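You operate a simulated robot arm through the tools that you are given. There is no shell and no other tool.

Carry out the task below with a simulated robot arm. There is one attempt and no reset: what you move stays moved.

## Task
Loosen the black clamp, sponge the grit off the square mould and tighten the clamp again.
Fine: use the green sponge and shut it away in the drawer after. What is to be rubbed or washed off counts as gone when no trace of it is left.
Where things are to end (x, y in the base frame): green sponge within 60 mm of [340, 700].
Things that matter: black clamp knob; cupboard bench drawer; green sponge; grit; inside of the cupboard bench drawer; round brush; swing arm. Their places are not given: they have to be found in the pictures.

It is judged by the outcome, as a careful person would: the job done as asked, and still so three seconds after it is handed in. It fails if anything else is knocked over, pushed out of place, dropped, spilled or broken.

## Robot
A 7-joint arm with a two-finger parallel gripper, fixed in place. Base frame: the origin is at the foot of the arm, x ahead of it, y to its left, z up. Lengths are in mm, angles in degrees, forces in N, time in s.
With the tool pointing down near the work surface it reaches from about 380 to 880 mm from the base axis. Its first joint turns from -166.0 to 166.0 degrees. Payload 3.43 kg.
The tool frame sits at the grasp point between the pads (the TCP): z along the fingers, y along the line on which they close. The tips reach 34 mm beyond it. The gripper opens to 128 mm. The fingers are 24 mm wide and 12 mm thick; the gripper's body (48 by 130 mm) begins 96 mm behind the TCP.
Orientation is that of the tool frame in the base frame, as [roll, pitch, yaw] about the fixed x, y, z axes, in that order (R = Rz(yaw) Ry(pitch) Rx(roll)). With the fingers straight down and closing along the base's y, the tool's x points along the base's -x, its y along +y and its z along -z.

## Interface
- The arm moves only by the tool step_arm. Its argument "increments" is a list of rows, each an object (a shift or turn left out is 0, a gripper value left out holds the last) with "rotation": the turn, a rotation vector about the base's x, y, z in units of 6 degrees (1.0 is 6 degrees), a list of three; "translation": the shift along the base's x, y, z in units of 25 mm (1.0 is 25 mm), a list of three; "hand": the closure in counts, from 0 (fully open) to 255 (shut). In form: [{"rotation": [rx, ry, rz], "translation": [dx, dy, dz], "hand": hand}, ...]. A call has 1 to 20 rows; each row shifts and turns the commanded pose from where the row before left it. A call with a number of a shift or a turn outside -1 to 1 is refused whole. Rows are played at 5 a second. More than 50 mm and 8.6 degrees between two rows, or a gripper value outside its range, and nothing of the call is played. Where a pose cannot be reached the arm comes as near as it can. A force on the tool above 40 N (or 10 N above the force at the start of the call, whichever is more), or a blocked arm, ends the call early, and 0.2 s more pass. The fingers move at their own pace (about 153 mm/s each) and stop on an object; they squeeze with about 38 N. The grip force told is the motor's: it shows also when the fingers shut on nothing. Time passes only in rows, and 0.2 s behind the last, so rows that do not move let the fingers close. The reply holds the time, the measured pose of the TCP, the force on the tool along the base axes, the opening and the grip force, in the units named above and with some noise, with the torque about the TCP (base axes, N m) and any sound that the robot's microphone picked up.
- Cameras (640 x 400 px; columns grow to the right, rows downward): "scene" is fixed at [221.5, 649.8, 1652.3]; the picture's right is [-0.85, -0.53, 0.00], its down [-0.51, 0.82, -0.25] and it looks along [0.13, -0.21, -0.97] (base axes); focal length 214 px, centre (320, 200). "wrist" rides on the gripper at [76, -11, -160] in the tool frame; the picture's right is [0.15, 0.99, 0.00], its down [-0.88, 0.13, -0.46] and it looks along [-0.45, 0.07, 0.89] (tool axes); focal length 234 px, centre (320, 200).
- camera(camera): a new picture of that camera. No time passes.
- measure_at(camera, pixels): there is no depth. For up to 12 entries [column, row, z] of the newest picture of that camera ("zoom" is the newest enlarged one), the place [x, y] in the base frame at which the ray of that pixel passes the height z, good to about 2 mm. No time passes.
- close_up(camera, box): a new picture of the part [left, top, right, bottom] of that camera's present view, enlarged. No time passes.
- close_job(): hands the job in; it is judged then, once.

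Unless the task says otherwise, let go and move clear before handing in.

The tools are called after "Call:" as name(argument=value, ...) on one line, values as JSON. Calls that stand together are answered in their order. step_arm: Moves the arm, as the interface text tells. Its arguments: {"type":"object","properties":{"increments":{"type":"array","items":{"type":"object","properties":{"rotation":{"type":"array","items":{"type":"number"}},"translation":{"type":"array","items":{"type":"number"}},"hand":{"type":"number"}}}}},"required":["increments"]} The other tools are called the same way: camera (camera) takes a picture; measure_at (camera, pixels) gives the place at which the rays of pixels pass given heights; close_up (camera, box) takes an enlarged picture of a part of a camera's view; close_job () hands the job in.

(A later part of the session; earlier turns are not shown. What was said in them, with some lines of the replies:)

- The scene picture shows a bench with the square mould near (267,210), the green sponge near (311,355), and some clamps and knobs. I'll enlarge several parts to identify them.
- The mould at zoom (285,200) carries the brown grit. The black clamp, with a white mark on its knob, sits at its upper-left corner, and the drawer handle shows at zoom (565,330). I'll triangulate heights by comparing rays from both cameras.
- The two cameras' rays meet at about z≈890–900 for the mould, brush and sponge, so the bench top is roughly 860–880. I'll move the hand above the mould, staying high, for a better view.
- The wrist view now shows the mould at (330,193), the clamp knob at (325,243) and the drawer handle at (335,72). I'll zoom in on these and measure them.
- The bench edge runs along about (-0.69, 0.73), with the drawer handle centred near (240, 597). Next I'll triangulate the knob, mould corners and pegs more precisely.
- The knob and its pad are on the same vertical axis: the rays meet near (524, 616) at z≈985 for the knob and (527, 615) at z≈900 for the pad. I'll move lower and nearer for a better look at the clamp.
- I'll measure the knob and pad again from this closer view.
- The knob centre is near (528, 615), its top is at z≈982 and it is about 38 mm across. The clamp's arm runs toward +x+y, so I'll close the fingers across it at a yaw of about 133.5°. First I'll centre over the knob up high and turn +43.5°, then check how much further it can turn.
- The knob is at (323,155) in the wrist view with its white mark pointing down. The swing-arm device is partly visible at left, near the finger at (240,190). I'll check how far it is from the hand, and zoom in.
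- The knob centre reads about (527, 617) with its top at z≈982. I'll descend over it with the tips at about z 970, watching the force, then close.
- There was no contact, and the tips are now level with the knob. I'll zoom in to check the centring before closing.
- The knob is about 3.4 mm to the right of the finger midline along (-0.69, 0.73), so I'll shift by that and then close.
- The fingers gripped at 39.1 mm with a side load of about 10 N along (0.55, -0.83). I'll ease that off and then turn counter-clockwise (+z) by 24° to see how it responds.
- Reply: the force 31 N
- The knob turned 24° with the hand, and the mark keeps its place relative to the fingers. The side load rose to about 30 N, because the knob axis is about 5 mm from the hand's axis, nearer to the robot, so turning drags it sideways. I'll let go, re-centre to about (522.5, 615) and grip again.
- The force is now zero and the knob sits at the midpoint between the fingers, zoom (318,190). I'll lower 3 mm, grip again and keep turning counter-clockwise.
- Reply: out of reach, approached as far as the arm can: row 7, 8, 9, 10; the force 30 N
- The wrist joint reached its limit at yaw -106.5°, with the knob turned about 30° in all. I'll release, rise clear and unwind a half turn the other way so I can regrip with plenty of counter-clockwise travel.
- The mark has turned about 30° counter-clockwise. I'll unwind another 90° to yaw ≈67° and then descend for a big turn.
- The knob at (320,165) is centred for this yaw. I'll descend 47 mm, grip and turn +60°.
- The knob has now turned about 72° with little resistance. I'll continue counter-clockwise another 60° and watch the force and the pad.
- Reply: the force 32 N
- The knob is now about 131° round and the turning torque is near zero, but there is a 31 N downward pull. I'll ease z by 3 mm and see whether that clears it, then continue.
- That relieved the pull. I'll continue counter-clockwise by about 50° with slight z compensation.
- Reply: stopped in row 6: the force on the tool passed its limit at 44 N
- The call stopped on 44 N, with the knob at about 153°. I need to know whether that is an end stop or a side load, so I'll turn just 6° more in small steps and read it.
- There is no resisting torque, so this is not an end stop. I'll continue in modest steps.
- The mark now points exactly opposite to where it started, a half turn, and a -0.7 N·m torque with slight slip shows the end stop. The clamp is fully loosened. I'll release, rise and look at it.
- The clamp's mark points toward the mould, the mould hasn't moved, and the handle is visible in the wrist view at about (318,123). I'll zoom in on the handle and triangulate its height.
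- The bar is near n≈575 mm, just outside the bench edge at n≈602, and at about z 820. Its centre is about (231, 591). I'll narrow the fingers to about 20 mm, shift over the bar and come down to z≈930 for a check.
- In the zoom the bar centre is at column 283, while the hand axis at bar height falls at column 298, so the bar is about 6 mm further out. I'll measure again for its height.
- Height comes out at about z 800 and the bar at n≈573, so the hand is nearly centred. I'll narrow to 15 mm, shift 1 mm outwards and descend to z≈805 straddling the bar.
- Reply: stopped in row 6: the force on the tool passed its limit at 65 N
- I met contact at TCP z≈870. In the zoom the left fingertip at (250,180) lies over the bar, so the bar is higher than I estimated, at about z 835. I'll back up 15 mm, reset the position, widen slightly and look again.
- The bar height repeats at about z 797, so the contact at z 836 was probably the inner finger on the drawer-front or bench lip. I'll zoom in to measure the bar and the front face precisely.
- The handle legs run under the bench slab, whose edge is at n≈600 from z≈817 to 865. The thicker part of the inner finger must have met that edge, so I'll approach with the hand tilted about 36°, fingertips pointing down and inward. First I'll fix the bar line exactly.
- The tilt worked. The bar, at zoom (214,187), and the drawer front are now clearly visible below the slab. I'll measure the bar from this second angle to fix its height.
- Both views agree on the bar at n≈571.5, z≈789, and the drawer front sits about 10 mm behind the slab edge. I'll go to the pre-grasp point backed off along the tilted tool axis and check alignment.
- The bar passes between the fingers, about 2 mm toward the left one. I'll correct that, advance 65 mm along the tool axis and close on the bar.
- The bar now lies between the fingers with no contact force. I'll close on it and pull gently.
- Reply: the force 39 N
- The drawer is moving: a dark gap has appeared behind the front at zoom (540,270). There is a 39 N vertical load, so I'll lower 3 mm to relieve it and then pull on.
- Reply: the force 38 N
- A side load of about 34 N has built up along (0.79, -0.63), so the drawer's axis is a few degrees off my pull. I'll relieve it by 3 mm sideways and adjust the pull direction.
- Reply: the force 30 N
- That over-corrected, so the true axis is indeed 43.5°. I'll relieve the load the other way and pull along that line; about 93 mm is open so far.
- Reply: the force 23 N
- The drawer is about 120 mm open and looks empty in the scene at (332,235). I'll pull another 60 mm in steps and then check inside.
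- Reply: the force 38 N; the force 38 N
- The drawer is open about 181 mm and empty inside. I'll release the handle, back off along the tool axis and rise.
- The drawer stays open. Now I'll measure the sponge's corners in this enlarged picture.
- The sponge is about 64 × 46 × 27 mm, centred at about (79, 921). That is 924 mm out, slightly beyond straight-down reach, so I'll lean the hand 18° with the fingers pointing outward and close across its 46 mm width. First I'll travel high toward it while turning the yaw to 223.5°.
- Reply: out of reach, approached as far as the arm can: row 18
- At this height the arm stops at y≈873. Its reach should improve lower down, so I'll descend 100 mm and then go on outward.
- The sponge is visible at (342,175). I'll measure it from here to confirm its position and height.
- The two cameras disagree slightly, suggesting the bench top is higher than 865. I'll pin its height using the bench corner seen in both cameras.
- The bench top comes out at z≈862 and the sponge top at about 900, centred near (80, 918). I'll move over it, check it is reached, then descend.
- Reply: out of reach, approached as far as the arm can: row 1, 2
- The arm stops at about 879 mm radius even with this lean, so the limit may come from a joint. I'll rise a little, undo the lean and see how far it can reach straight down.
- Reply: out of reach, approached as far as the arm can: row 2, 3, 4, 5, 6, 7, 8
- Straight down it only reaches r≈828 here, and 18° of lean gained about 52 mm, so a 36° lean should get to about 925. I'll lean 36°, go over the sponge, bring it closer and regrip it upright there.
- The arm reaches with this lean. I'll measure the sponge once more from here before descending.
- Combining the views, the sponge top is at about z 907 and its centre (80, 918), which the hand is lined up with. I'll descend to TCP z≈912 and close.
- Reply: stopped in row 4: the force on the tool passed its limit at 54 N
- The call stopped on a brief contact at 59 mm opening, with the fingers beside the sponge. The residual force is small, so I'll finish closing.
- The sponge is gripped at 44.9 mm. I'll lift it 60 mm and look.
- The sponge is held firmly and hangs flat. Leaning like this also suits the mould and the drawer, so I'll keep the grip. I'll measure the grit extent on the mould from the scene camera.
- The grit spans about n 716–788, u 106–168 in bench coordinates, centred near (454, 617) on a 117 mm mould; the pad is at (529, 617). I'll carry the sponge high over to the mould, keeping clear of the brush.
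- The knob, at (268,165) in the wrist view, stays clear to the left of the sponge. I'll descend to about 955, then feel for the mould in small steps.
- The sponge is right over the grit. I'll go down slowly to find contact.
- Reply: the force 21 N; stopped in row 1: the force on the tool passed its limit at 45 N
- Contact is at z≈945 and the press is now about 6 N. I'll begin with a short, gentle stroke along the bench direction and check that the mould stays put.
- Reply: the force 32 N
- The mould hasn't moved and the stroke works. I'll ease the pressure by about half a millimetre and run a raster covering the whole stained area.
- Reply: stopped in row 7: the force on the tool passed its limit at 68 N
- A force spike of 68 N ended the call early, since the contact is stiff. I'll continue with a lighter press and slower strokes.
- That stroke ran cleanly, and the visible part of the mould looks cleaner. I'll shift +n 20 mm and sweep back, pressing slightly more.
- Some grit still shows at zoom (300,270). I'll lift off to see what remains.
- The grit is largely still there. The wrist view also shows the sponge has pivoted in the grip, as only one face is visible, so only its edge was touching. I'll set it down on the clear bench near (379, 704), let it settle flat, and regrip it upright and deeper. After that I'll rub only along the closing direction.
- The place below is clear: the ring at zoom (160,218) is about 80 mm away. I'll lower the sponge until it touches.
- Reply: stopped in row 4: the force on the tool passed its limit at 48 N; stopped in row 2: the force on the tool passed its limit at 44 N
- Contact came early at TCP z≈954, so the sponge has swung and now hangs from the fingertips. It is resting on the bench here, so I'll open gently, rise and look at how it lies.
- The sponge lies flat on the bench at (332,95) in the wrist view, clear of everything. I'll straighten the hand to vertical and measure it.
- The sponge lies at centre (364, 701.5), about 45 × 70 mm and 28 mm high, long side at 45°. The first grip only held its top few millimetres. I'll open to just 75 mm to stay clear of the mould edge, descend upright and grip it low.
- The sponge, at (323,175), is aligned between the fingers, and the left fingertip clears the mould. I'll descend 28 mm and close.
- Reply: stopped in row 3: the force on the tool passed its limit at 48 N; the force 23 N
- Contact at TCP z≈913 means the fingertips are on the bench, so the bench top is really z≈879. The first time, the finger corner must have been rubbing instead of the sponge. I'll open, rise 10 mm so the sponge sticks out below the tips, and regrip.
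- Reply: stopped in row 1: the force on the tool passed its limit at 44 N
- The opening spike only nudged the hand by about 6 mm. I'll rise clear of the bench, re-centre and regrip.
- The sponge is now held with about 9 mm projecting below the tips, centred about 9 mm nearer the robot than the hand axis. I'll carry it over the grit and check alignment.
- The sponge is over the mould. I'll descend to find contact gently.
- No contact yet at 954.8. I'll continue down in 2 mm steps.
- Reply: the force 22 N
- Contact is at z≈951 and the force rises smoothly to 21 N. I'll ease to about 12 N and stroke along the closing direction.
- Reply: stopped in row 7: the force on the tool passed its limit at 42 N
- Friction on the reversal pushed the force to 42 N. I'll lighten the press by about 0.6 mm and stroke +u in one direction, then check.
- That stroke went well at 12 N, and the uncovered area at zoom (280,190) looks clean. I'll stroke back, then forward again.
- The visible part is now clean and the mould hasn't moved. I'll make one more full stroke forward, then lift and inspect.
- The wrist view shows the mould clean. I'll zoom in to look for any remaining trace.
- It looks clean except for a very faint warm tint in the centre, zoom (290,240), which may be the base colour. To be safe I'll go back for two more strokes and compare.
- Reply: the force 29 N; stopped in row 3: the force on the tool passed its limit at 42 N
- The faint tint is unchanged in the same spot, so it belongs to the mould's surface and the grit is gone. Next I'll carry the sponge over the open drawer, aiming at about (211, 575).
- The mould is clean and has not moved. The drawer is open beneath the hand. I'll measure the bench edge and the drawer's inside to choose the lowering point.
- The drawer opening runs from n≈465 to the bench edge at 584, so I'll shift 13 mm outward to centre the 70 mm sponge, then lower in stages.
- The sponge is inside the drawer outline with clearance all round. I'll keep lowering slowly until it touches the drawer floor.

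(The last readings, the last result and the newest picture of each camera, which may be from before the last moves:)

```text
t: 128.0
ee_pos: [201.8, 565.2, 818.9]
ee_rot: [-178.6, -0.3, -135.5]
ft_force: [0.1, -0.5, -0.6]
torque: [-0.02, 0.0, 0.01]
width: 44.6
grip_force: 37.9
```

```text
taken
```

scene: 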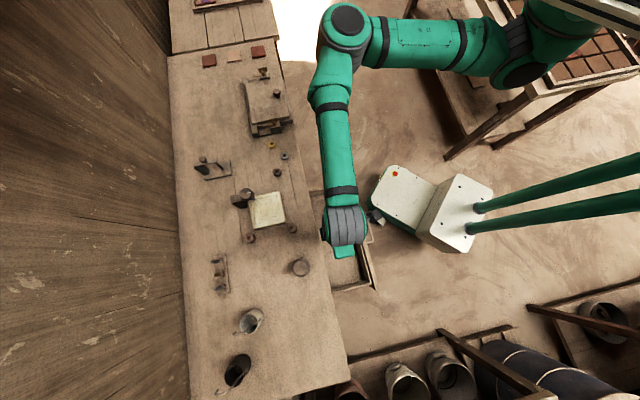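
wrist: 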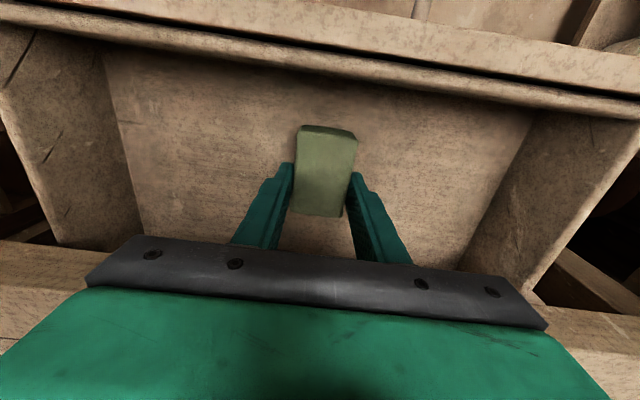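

Call:
step_arm(increments=[{"translation": [0, 0, -0.2]}, {"translation": [0, 0, -0.2]}, {"translation": [0, 0, -0.2]}, {}])

Call:
step_arm(increments=[{"translation": [0, 0, -0.15]}, {"translation": [0, 0, -0.15]}, {"translation": [0, 0, -0.15]}, {}])

```text
t: 129.0
ee_pos: [202.7, 565.5, 804.6]
ee_rot: [-178.7, -0.4, -135.6]
ft_force: [-0.1, -0.7, 0.8]
torque: [-0.01, 0.02, 0.01]
width: 44.4
grip_force: 37.9
```

```text
t: 130.0
ee_pos: [202.9, 565.4, 794.4]
ee_rot: [-178.7, -0.3, -135.7]
ft_force: [0.4, -1.1, 12.0]
torque: [0.21, 0.08, 0.01]
width: 44.5
grip_force: 38.1
```

The sponge touches the drawer floor at TCP z≈795 with 12 N. I'll ease up 1 mm, open the fingers and rise straight out.

Call:
step_arm(increments=[{"translation": [0, 0, 0.04]}, {"hand": 150}, {"hand": 120}, {"hand": 110}, {"translation": [0, 0, 0.6]}, {"translation": [0, 0, 1]}, {"translation": [0, 0, 1]}, {"translation": [0, 0, 1]}, {"translation": [0, 0, 1]}, {"translation": [0, 0, 1]}, {}])

Call:
camera(camera="wrist")

```text
t: 132.4
ee_pos: [203.5, 566.0, 934.0]
ee_rot: [-178.5, -0.4, -135.5]
ft_force: [0.0, 0.2, 0.0]
torque: [-0.01, 0.01, 0.0]
width: 72.8
grip_force: 0.0
```

```text
taken
```

wrist: 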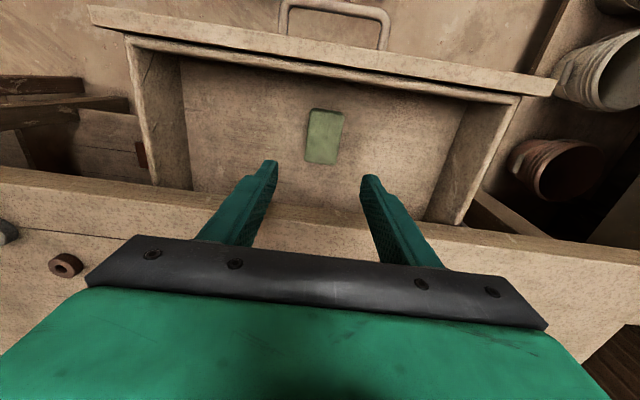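

The sponge rests flat in the drawer at (325,136). I'll shut the fingers, move out over the drawer front and come down outside the handle to push the drawer closed.

Call:
measure_at(camera="wrist", pixels=[[325, 136, 780], [283, 5, 789], [385, 25, 789], [330, 15, 789]])

Call:
step_arm(increments=[{"translation": [-0.9, -0.86, 0.2], "hand": 255}, {"translation": [-0.9, -0.86, 0]}, {"translation": [-0.9, -0.86, 0]}, {"translation": [-0.9, -0.86, 0]}, {"translation": [-0.9, -0.86, 0]}, {"translation": [-0.9, -0.86, 0]}, {}])

Call:
camera(camera="scene")

Call:
camera(camera="wrist")

```text
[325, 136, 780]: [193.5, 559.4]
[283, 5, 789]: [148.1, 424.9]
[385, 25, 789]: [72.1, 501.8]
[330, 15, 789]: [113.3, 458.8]
```

```text
t: 134.0
ee_pos: [67.4, 437.3, 939.6]
ee_rot: [-178.5, -0.4, -135.6]
ft_force: [1.0, -0.3, 0.1]
torque: [0.01, 0.04, 0.02]
width: 0.0
grip_force: 33.0
```

```text
taken
```

scene: 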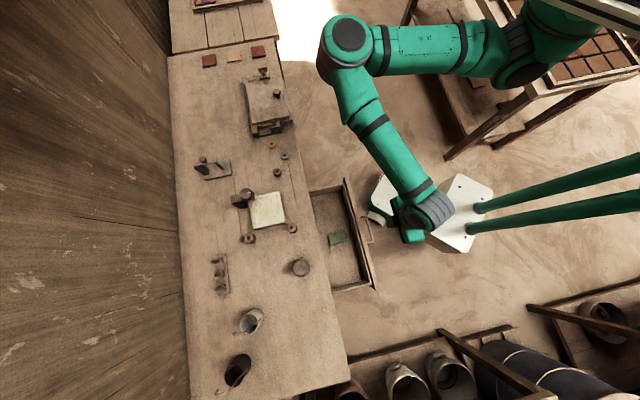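

```text
taken
```

wrist: 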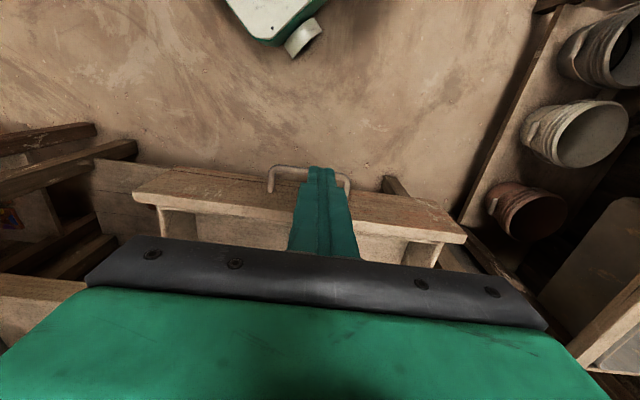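

The sponge in the drawer measures (193, 559), which becomes about (325, 683) once shut, well inside the tolerance. The hand is outside the handle, so I'll descend to bar level.

Call:
step_arm(increments=[{"translation": [0, 0, -0.9]}, {"translation": [0, 0, -0.9]}, {"translation": [0, 0, -0.9]}, {"translation": [0, 0, -0.9]}, {"translation": [0, 0, -0.9]}, {"translation": [0, 0, -0.8]}, {}])

Call:
camera(camera="wrist")

```text
t: 135.6
ee_pos: [68.5, 436.2, 806.6]
ee_rot: [-178.7, -0.3, -135.4]
ft_force: [0.1, 0.6, -0.2]
torque: [0.03, -0.03, 0.04]
width: 0.0
grip_force: 33.1
```

```text
taken
```

wrist: 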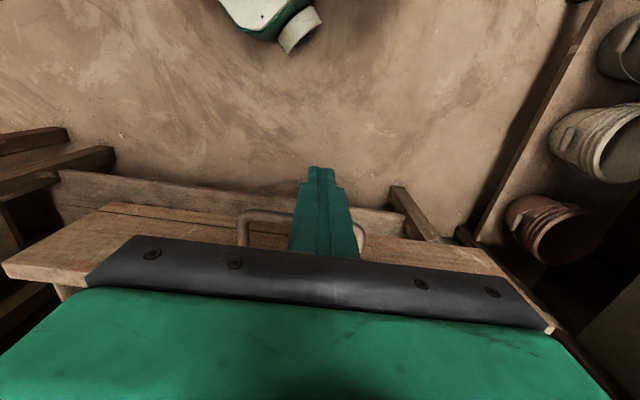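

The handle, with ends at (245,230) and (362,235), is straight ahead of the closed fingers. I'll push toward the bench.

Call:
step_arm(increments=[{"translation": [0.29, 0.275, 0]}, {"translation": [0.29, 0.275, 0]}, {"translation": [0.29, 0.275, 0]}, {"translation": [0.29, 0.275, 0]}, {"translation": [0.29, 0.275, 0]}, {"translation": [0.29, 0.275, 0]}, {"translation": [0.29, 0.275, 0]}, {"translation": [0.29, 0.275, 0]}, {}])

Call:
camera(camera="wrist")

```text
t: 137.6
ee_pos: [125.8, 491.1, 807.0]
ee_rot: [-178.6, -0.4, -135.6]
ft_force: [-1.0, -0.5, 1.2]
torque: [0.0, 0.03, 0.0]
width: 0.1
grip_force: 32.9
```

```text
taken
```

wrist: 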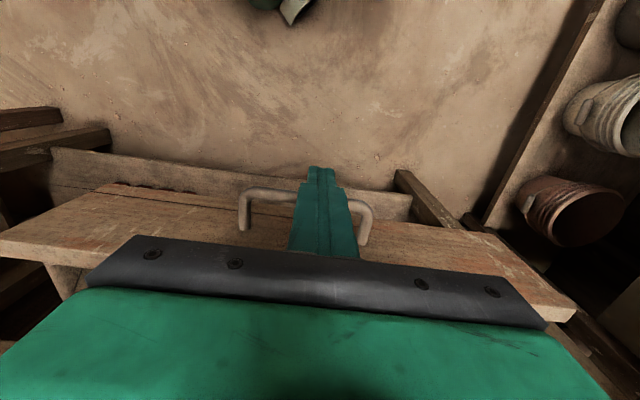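

The drawer is moving freely, since the bar stays against the fingers at (270,192). I'll continue the push.

Call:
step_arm(increments=[{"translation": [0.29, 0.275, 0]}, {"translation": [0.29, 0.275, 0]}, {"translation": [0.29, 0.275, 0]}, {"translation": [0.29, 0.275, 0]}, {"translation": [0.29, 0.275, 0]}, {"translation": [0.29, 0.275, 0]}, {"translation": [0.29, 0.275, 0]}, {"translation": [0.29, 0.275, 0]}, {"translation": [0.29, 0.275, 0]}, {}])

Call:
close_up(camera="scene", box=[280, 170, 408, 300])

Call:
camera(camera="wrist")

```text
t: 139.8
ee_pos: [191.3, 554.0, 807.1]
ee_rot: [-178.6, -0.3, -135.5]
ft_force: [-1.0, -0.3, 1.5]
torque: [-0.04, 0.0, 0.0]
width: 0.1
grip_force: 33.0
```

```text
3.08 times, centred on (344, 235) of scene
```

zoom: 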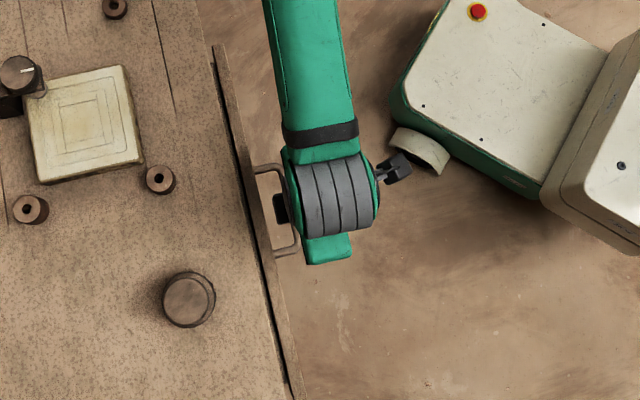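

```text
taken
```

wrist: 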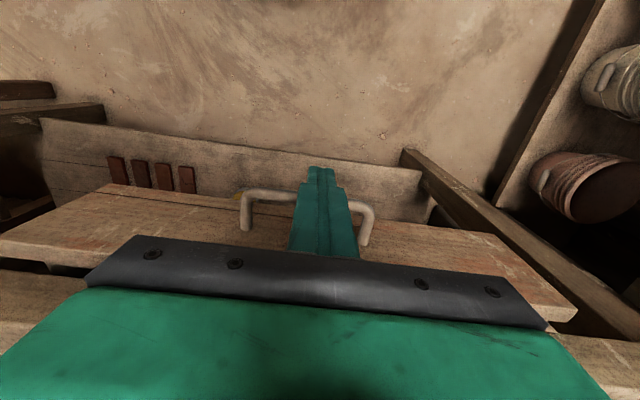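

The drawer is nearly shut, with a gap of about 30 mm left. I'll continue slower until it stops.

Call:
step_arm(increments=[{"translation": [0.29, 0.275, 0]}, {"translation": [0.29, 0.275, 0]}, {"translation": [0.145, 0.138, 0]}, {"translation": [0.145, 0.138, 0]}, {}])

Call:
step_arm(increments=[{"translation": [0.1, 0.095, 0]}, {"translation": [0.1, 0.095, 0]}, {"translation": [0.1, 0.095, 0]}, {}])

Call:
close_up(camera="scene", box=[280, 170, 408, 300])

```text
t: 141.0
ee_pos: [212.3, 575.3, 807.0]
ee_rot: [-178.6, -0.4, -135.5]
ft_force: [-2.1, -1.5, 0.9]
torque: [-0.02, 0.01, -0.01]
width: 0.1
grip_force: 32.7
```

```text
t: 142.0
ee_pos: [216.5, 580.2, 805.1]
ee_rot: [-178.6, -0.7, -135.3]
ft_force: [-21.9, -31.7, 10.7]
torque: [-0.76, 0.12, -0.12]
width: 0.0
grip_force: 33.5
```

```text
3.08 times, centred on (344, 235) of scene
```

zoom: 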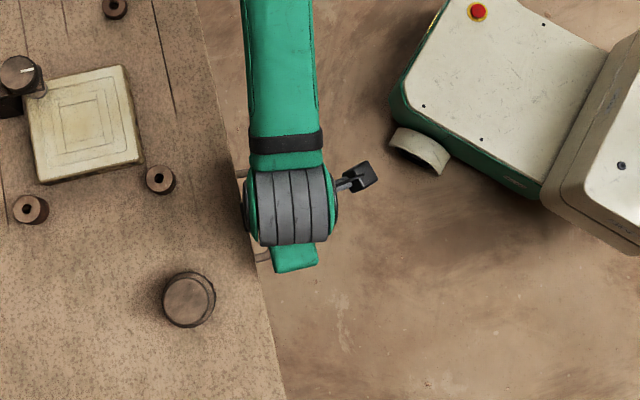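

The force rose to about 38 N at n≈556, exactly the closed position, so the drawer is shut. I'll back off, rise and turn the hand ready for the knob.

Call:
step_arm(increments=[{"translation": [-0.58, -0.55, 0]}, {"translation": [-0.58, -0.55, 0]}, {"translation": [-0.3, -0.3, 0.8]}, {"translation": [0, 0, 1]}, {"translation": [0, 0, 1]}, {"translation": [0, 0, 1]}, {"translation": [0, 0, 1]}, {"translation": [0, 0, 1]}, {"translation": [0, 0, 1]}, {"translation": [0, 0, 1]}, {"translation": [0, 0, 1]}, {"translation": [0, 0, 1]}, {}])

Call:
camera(camera="scene")

Call:
camera(camera="wrist")

```text
t: 144.8
ee_pos: [182.8, 546.7, 1050.9]
ee_rot: [-178.6, -0.3, -135.6]
ft_force: [-0.1, 0.2, -0.1]
torque: [-0.02, 0.02, 0.02]
width: 0.0
grip_force: 33.1
```

```text
taken
```

scene: 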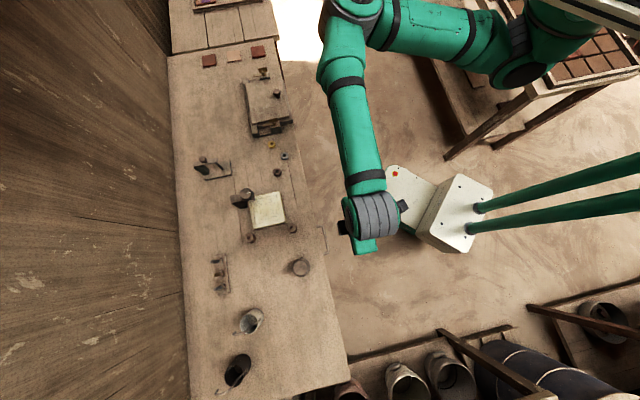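

```text
taken
```

wrist: 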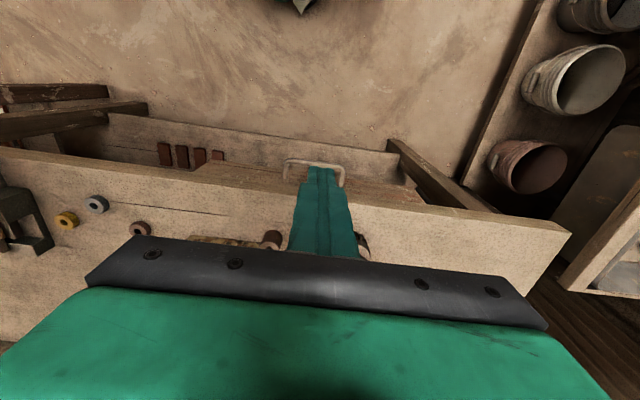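

The drawer is closed, with the handle back at (325,239) in the scene. Now I'll return above the knob at (523, 614.5), turning the yaw to about -116.5° so I have 180° of clockwise travel.

Call:
step_arm(increments=[{"translation": [0.95, 0.19, 0.5], "hand": 90, "rotation": [0.167, 0.163, 0]}, {"translation": [0.95, 0.19, 0.5], "rotation": [0, 0, 1]}, {"translation": [0.95, 0.19, 0.2], "rotation": [0, 0, 1]}, {"translation": [0.95, 0.19, 0], "rotation": [0, 0, 1]}, {"translation": [0.95, 0.19, 0], "rotation": [0, 0, 0.18]}, {"translation": [0.95, 0.19, 0]}, {"translation": [0.95, 0.19, 0]}, {"translation": [0.95, 0.19, 0]}, {"translation": [0.95, 0.19, 0]}, {"translation": [0.95, 0.19, 0]}, {"translation": [0.95, 0.19, 0]}, {"translation": [0.95, 0.19, 0]}, {"translation": [0.95, 0.19, 0]}, {"translation": [0.95, 0.19, 0]}, {"translation": [0.3, 0.05, 0]}, {}])

Call:
camera(camera="wrist")

Call:
camera(camera="scene")

```text
t: 148.2
ee_pos: [524.8, 614.9, 1080.5]
ee_rot: [-179.9, -0.4, -116.3]
ft_force: [-0.2, -0.5, -0.2]
torque: [0.01, 0.01, 0.0]
width: 82.7
grip_force: 0.1
```

```text
taken
```

wrist: 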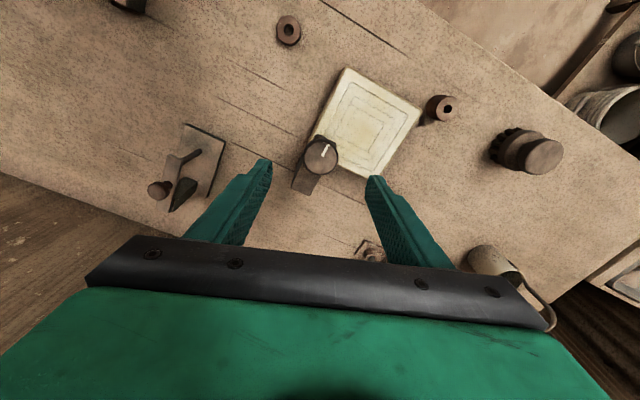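

```text
taken
```

scene: 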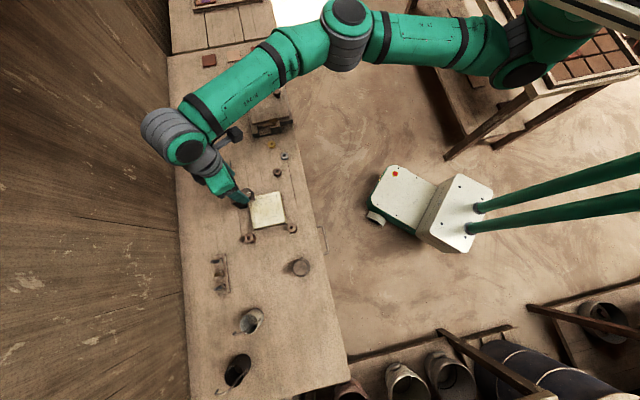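

The knob is centred at (320,155) with its mark toward the mould. I'll descend and grip it.

Call:
step_arm(increments=[{"translation": [-0.05, 0, -0.8]}, {"translation": [0, 0, -0.8]}, {"translation": [0, 0, -0.8]}, {"translation": [0, 0, -0.5]}, {"translation": [0, 0, -0.25]}, {}])

Call:
close_up(camera="wrist", box=[272, 140, 372, 240])

```text
t: 149.6
ee_pos: [522.9, 616.1, 1003.5]
ee_rot: [-179.9, -0.4, -116.5]
ft_force: [-0.5, -0.4, -0.1]
torque: [0.0, 0.02, 0.0]
width: 82.9
grip_force: 0.1
```

```text
4.00 times, centred on (322, 190) of wrist
```

zoom: 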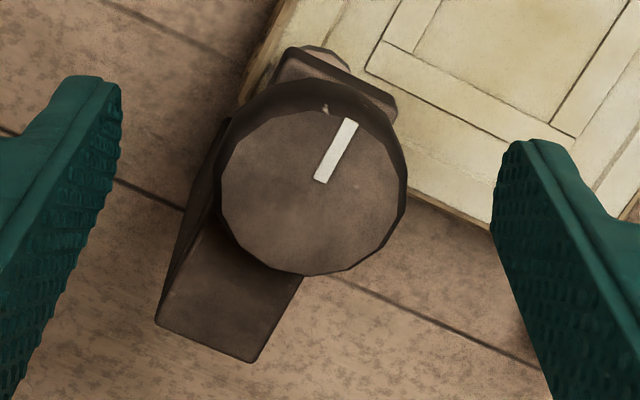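

The knob sits between the fingers, centre at zoom (313,192). I'll grip and turn clockwise 42°, checking forces.

Call:
step_arm(increments=[{"translation": [0, 0, -0.08]}, {"hand": 140}, {"hand": 255}, {"hand": 255}, {"hand": 255}, {"rotation": [0, 0, -0.6]}, {"rotation": [0, 0, -0.6]}, {"rotation": [0, 0, -0.6]}, {"rotation": [0, 0, -0.6]}, {"rotation": [0, 0, -0.6]}, {"rotation": [0, 0, -0.6]}, {"rotation": [0, 0, -0.6]}, {"rotation": [0, 0, -0.6]}, {}])

Call:
close_up(camera="wrist", box=[272, 140, 372, 240])

```text
t: 152.6
ee_pos: [523.0, 614.4, 1000.3]
ee_rot: [180.0, -0.6, -145.4]
ft_force: [-6.9, -17.0, -20.3]
torque: [-0.35, 0.27, -0.03]
width: 39.5
grip_force: 45.2
```

```text
4.00 times, centred on (322, 190) of wrist
```

zoom: 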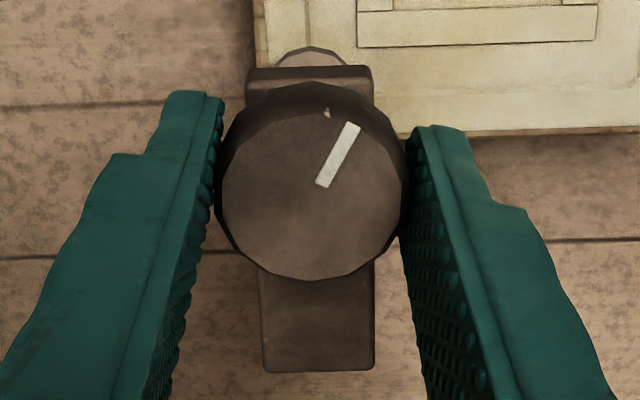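

The knob turns with the hand, now 29° clockwise. I'll relieve the small load and continue.

Call:
step_arm(increments=[{"translation": [-0.02, -0.05, -0.07]}, {"rotation": [0, 0, -0.6]}, {"rotation": [0, 0, -0.6]}, {"rotation": [0, 0, -0.6]}, {"rotation": [0, 0, -0.6]}, {"rotation": [0, 0, -0.6]}, {"rotation": [0, 0, -0.6]}, {"rotation": [0, 0, -0.6]}, {"rotation": [0, 0, -0.6]}, {}])

Call:
step_arm(increments=[{"rotation": [0, 0, -0.6]}, {"rotation": [0, 0, -0.6]}, {"rotation": [0, 0, -0.6]}, {"rotation": [0, 0, -0.6]}, {"rotation": [0, 0, -0.6]}, {"rotation": [0, 0, -0.6]}, {"rotation": [0, 0, -0.6]}, {"rotation": [0, 0, -0.6]}, {}])

Call:
close_up(camera="wrist", box=[272, 140, 372, 240])

```text
t: 154.7
ee_pos: [516.7, 615.0, 1000.9]
ee_rot: [-179.9, -0.7, -173.5]
ft_force: [-11.1, -8.1, 10.0]
torque: [-1.64, 0.68, 1.11]
width: 43.6
grip_force: 45.0
stopped in row 10: the force on the tool passed its limit at 42 N (the readings are from after the stop); the commanded pose is now the measured one
```

```text
t: 155.3
ee_pos: [514.5, 615.3, 1000.9]
ee_rot: [-179.8, -1.0, -179.8]
ft_force: [-9.6, -8.8, 9.3]
torque: [-1.41, 0.49, 0.93]
width: 43.9
grip_force: 45.0
stopped in row 3: the force on the tool passed its limit at 45 N (the readings are from after the stop); the commanded pose is now the measured one
```

```text
4.00 times, centred on (322, 190) of wrist
```

zoom: 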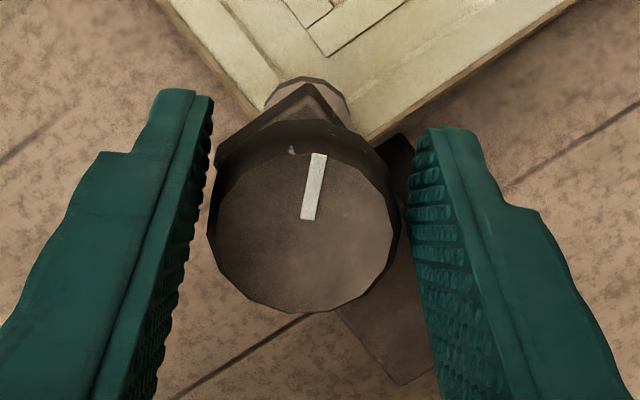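

The grip has slipped: the opening is 43.9 mm, the hand is pushed to (514.5, 615), and the fingers probably caught the clamp arm below. I'll open, rise a few millimetres, re-centre and look.

Call:
step_arm(increments=[{"hand": 90}, {"hand": 90}, {"translation": [0, 0, 0.15]}, {"translation": [0.34, -0.03, 0], "rotation": [0, 0.16, 0]}, {}])

Call:
close_up(camera="wrist", box=[272, 140, 372, 240])

Call:
close_up(camera="scene", box=[212, 160, 308, 220])

```text
t: 156.5
ee_pos: [524.6, 615.3, 1003.2]
ee_rot: [-179.9, -2.0, -179.9]
ft_force: [-0.6, 0.4, 0.4]
torque: [0.0, 0.0, 0.03]
width: 82.7
grip_force: 0.0
```

```text
4.00 times, centred on (322, 190) of wrist
```

zoom: 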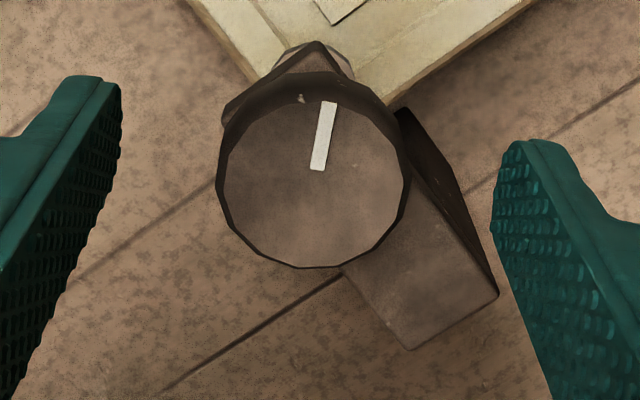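

```text
6.67 times, centred on (260, 190) of scene
```

zoom: 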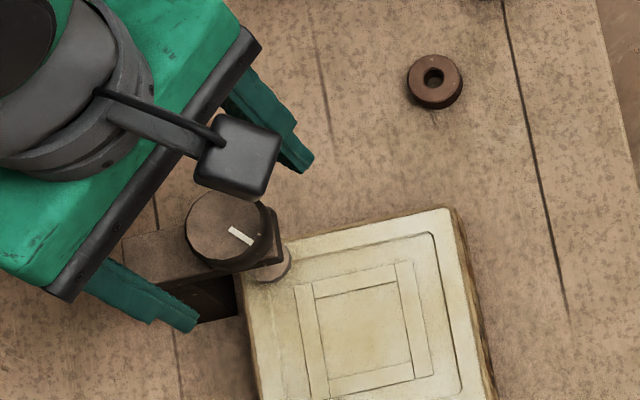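

The mark has turned about 36° clockwise, and the hand is tilted 2°, which I'll correct. I'll regrip slightly higher, at about z 1003, and continue clockwise.

Call:
step_arm(increments=[{"rotation": [0, -0.33, 0]}, {"translation": [-0.04, -0.02, 0], "hand": 140}, {"hand": 255}, {"hand": 255}, {"hand": 255}, {}])

Call:
step_arm(increments=[{"rotation": [0, 0, -0.6]}, {"rotation": [0, 0, -0.6]}, {"rotation": [0, 0, -0.6]}, {"rotation": [0, 0, -0.6]}, {"rotation": [0, 0, -0.6]}, {"rotation": [0, 0, -0.6]}, {}])

Call:
close_up(camera="wrist", box=[272, 140, 372, 240])

```text
t: 157.9
ee_pos: [523.6, 614.5, 1002.1]
ee_rot: [-180.0, 0.1, -179.9]
ft_force: [3.6, 12.7, -4.2]
torque: [0.48, -0.64, -0.03]
width: 39.4
grip_force: 44.7
```

```text
t: 159.5
ee_pos: [524.0, 614.2, 1003.1]
ee_rot: [-179.9, 0.1, 158.4]
ft_force: [4.7, 9.4, -3.1]
torque: [0.4, 0.3, -0.02]
width: 39.5
grip_force: 45.0
```

```text
4.00 times, centred on (322, 190) of wrist
```

zoom: 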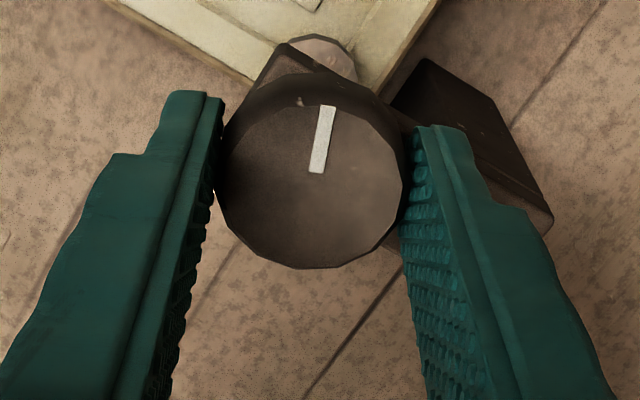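

The grip holds at 39.5 mm with low forces and the mark fixed relative to the hand. I'll continue clockwise in stages.

Call:
step_arm(increments=[{"rotation": [0, 0, -0.6]}, {"rotation": [0, 0, -0.6]}, {"rotation": [0, 0, -0.6]}, {"rotation": [0, 0, -0.6]}, {"rotation": [0, 0, -0.6]}, {"rotation": [0, 0, -0.6]}, {"rotation": [0, 0, -0.6]}, {"rotation": [0, 0, -0.6]}, {}])

Call:
step_arm(increments=[{"rotation": [0, 0, -0.6]}, {"rotation": [0, 0, -0.6]}, {"rotation": [0, 0, -0.6]}, {"rotation": [0, 0, -0.6]}, {"rotation": [0, 0, -0.6]}, {"rotation": [0, 0, -0.6]}, {"rotation": [0, 0, -0.6]}, {"rotation": [0, 0, -0.6]}, {}])

Call:
close_up(camera="wrist", box=[272, 140, 372, 240])

```text
t: 161.5
ee_pos: [523.7, 614.6, 1002.8]
ee_rot: [-179.8, 0.1, 129.7]
ft_force: [-0.4, -4.6, -6.8]
torque: [0.14, 0.33, -0.02]
width: 39.5
grip_force: 45.0
```

```text
t: 163.5
ee_pos: [523.5, 615.0, 1001.9]
ee_rot: [-179.9, 0.1, 100.8]
ft_force: [-7.1, -8.7, -6.4]
torque: [-0.33, 0.15, -0.02]
width: 39.6
grip_force: 45.1
```

```text
4.00 times, centred on (322, 190) of wrist
```

zoom: 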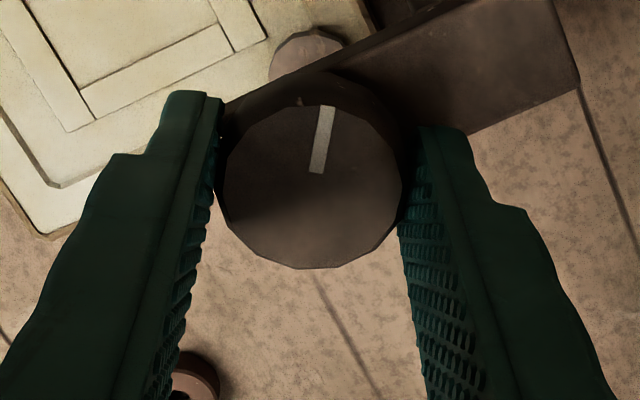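

Smooth so far. About 62° remain until the mark lines up with the clamp arm again.

Call:
step_arm(increments=[{"translation": [-0.02, -0.03, 0], "rotation": [0, 0, -0.6]}, {"rotation": [0, 0, -0.6]}, {"rotation": [0, 0, -0.6]}, {"rotation": [0, 0, -0.6]}, {"rotation": [0, 0, -0.6]}, {"rotation": [0, 0, -0.6]}, {"rotation": [0, 0, -0.6]}, {"rotation": [0, 0, -0.6]}, {}])

Call:
step_arm(increments=[{"rotation": [0, 0, -0.5]}, {"rotation": [0, 0, -0.5]}, {"rotation": [0, 0, -0.5]}, {"rotation": [0, 0, -0.5]}, {"rotation": [0, 0, -0.5]}, {"rotation": [0, 0, -0.5]}, {"rotation": [0, 0, -0.5]}, {"rotation": [0, 0, -0.5]}, {}])

Call:
close_up(camera="wrist", box=[272, 140, 372, 240])

```text
t: 165.5
ee_pos: [524.4, 614.8, 1002.7]
ee_rot: [-179.9, 0.2, 72.0]
ft_force: [0.7, 1.4, -17.5]
torque: [0.17, 0.0, 0.0]
width: 39.7
grip_force: 44.7
```

```text
t: 167.5
ee_pos: [523.4, 615.0, 1002.8]
ee_rot: [-179.9, 0.1, 48.1]
ft_force: [-5.5, -0.6, -9.6]
torque: [0.29, -0.18, 0.01]
width: 39.5
grip_force: 45.5
```

```text
4.00 times, centred on (322, 190) of wrist
```

zoom: 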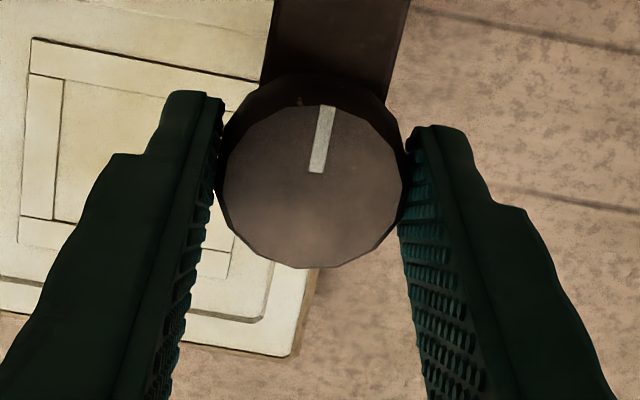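

The mark is nearly in line with the clamp arm and there is no resistance yet. I'll continue in 3° steps until I feel the stop.

Call:
step_arm(increments=[{"rotation": [0, 0, -0.5]}, {"rotation": [0, 0, -0.5]}, {}])

Call:
step_arm(increments=[{"rotation": [0, 0, -0.5]}, {"rotation": [0, 0, -0.5]}, {}])

Call:
close_up(camera="wrist", box=[272, 140, 372, 240])

```text
t: 168.3
ee_pos: [523.2, 614.0, 1003.0]
ee_rot: [-179.8, 0.1, 42.2]
ft_force: [-5.5, 3.6, -2.8]
torque: [0.12, 0.16, 0.56]
width: 39.5
grip_force: 45.1
```

```text
t: 169.1
ee_pos: [522.2, 613.9, 1002.9]
ee_rot: [-179.8, 0.0, 36.2]
ft_force: [-9.2, 5.7, 2.6]
torque: [0.12, 0.48, 0.61]
width: 39.4
grip_force: 45.2
```

```text
4.00 times, centred on (322, 190) of wrist
```

zoom: 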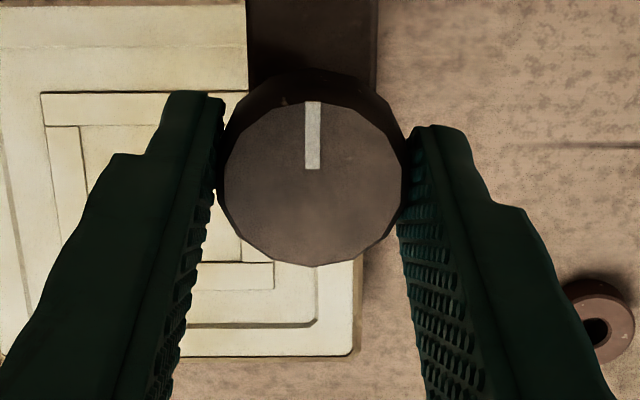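

A torque of 0.6 N·m opposes the turn, the knob has stopped, and the mark lines up with the clamp arm as at the start. The clamp is tight, so I'll release, rise and check.

Call:
step_arm(increments=[{"hand": 90}, {"hand": 90}, {"translation": [0, 0, 0.8]}, {"translation": [0, 0, 1]}, {"translation": [0, 0, 1]}, {"translation": [0, 0, 1], "rotation": [0, 0, 1]}, {"translation": [-0.9, -0.5, 0.5], "rotation": [0, 0, 1]}, {"translation": [-0.9, -0.5, 0.5], "rotation": [0, 0, 1]}, {"translation": [-0.9, -0.5, 0], "rotation": [0, 0, 1]}, {"translation": [-0.9, -0.5, 0], "rotation": [0, 0, 1]}, {"translation": [-0.9, -0.5, 0], "rotation": [0, 0, 1]}, {"translation": [-0.9, -0.5, 0], "rotation": [0, 0, 1]}, {"translation": [-0.9, -0.5, 0], "rotation": [0, 0, 1]}, {"translation": [-0.9, -0.5, 0], "rotation": [0, 0, 1]}, {"translation": [-0.9, -0.5, 0], "rotation": [0, 0, 1]}, {"translation": [-0.9, -0.5, 0]}, {"translation": [-0.9, -0.5, 0]}, {"translation": [-0.9, -0.5, 0]}, {}])

Call:
camera(camera="scene")

Call:
close_up(camera="scene", box=[212, 160, 340, 260])

Call:
close_up(camera="scene", box=[240, 182, 304, 238])

```text
t: 173.1
ee_pos: [252.0, 462.7, 1125.3]
ee_rot: [-180.0, 0.0, 96.1]
ft_force: [0.7, 0.5, 0.5]
torque: [-0.02, 0.03, -0.02]
width: 82.9
grip_force: 0.1
```

```text
taken
```

scene: 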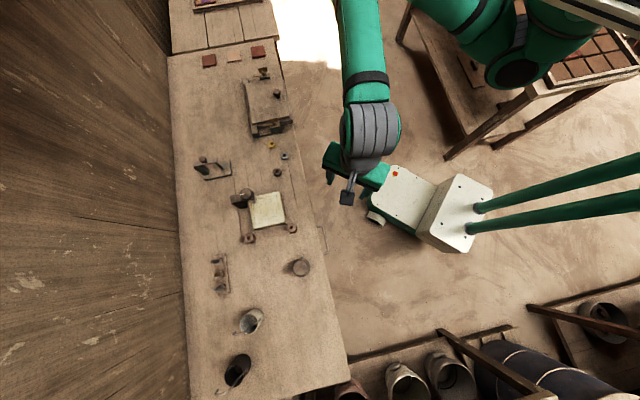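

```text
4.00 times, centred on (276, 210) of scene
```

zoom: 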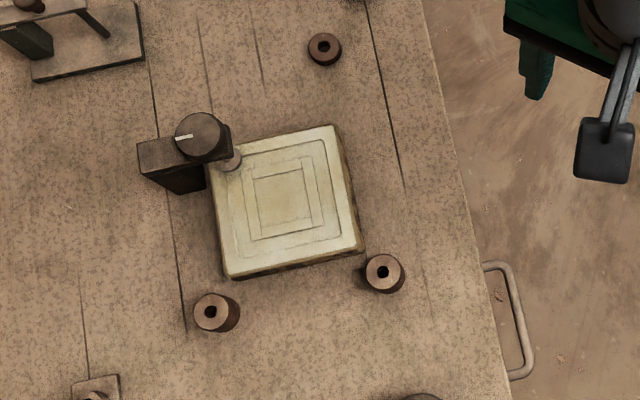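

```text
7.14 times, centred on (272, 210) of scene
```

zoom: 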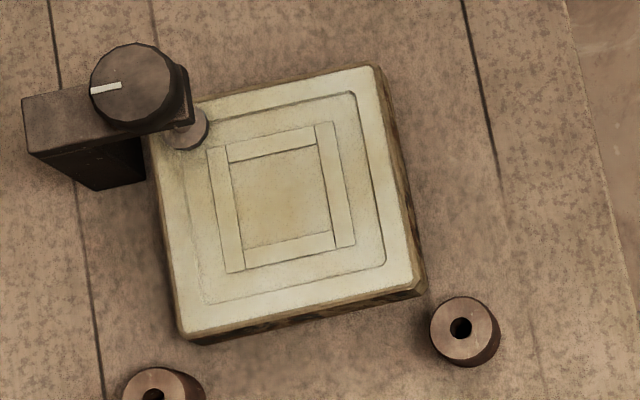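

The mark points along the clamp arm as at first, the mould is in place, and the handle is back at its original pixels (324,226)–(328.5,253). I'll take one last look at the mould surface and the other objects.

Call:
close_up(camera="scene", box=[256, 194, 288, 224])

Call:
close_up(camera="scene", box=[180, 220, 360, 400])

Call:
close_up(camera="scene", box=[180, 60, 330, 180])

```text
13.33 times, centred on (272, 209) of scene
```

zoom: 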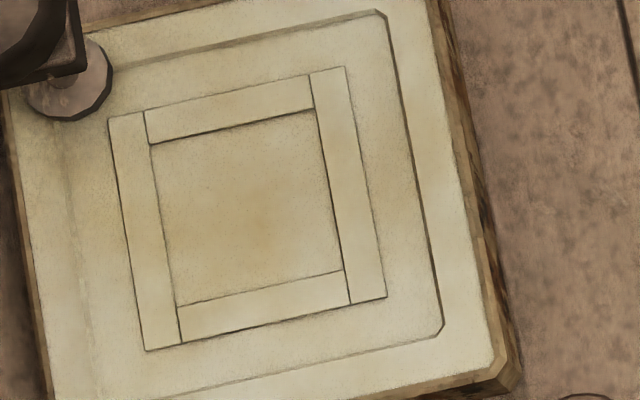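

```text
2.22 times, centred on (270, 310) of scene
```

zoom: 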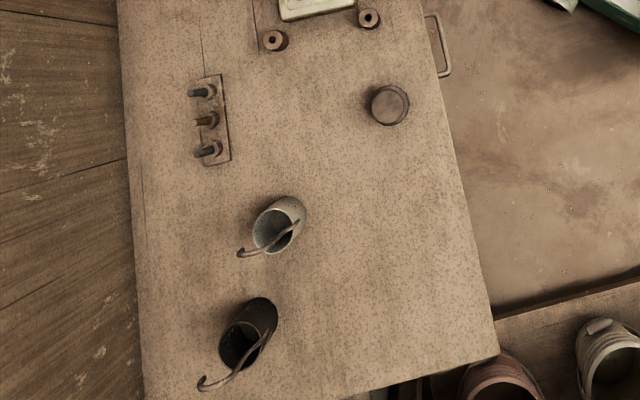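

```text
3.33 times, centred on (255, 120) of scene
```

zoom: 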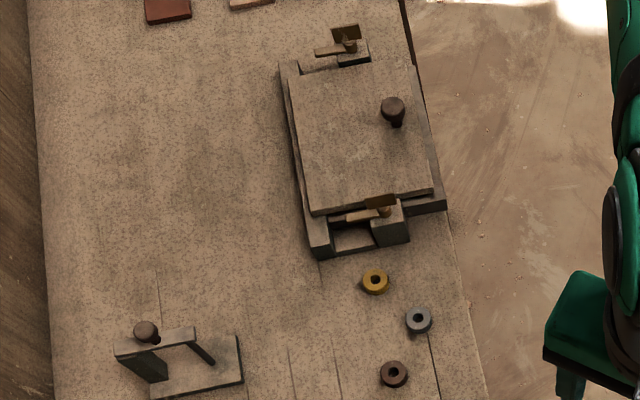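

The enlargements show no grit left: the faint tint sits at the mould's own centre, not where the grit was. The pad is back at its starting pixel (253,200), the knob mark is back in line, the drawer is shut with the sponge inside, and everything else is where it was. The hand is clear, so I'm handing in.

Call:
close_job()

```text
The job is handed in.
```

The job is done and handed in; the result of the judging has not come back to me.

- **Clamp:** I loosened the black clamp by a half turn to its stop. After cleaning I turned it back until it resisted, and the white mark lines up with the clamp arm as at the start.
- **Mould:** The grit is gone in the close-up pictures. A faint tint remains at the centre of the mould. It did not change with extra rubbing and is not where the grit was, so I took it as the mould's own colour. The mould did not move.
- **Sponge:** It lies in the drawer, which is shut. Its final place is estimated, not seen, at about (325, 683), roughly 23 mm from the target. I measured it while the drawer was open and allowed for the closing distance.
- **Other things:** The pictures before and after show everything else on the bench where it was.

My first try at rubbing removed almost nothing because the sponge was gripped badly and swung in the fingers. I set it down on the bench, gripped it again and cleaned the mould properly. A few of the arm's moves stopped early on contact forces up to 68 N, with no damage visible in the pictures.
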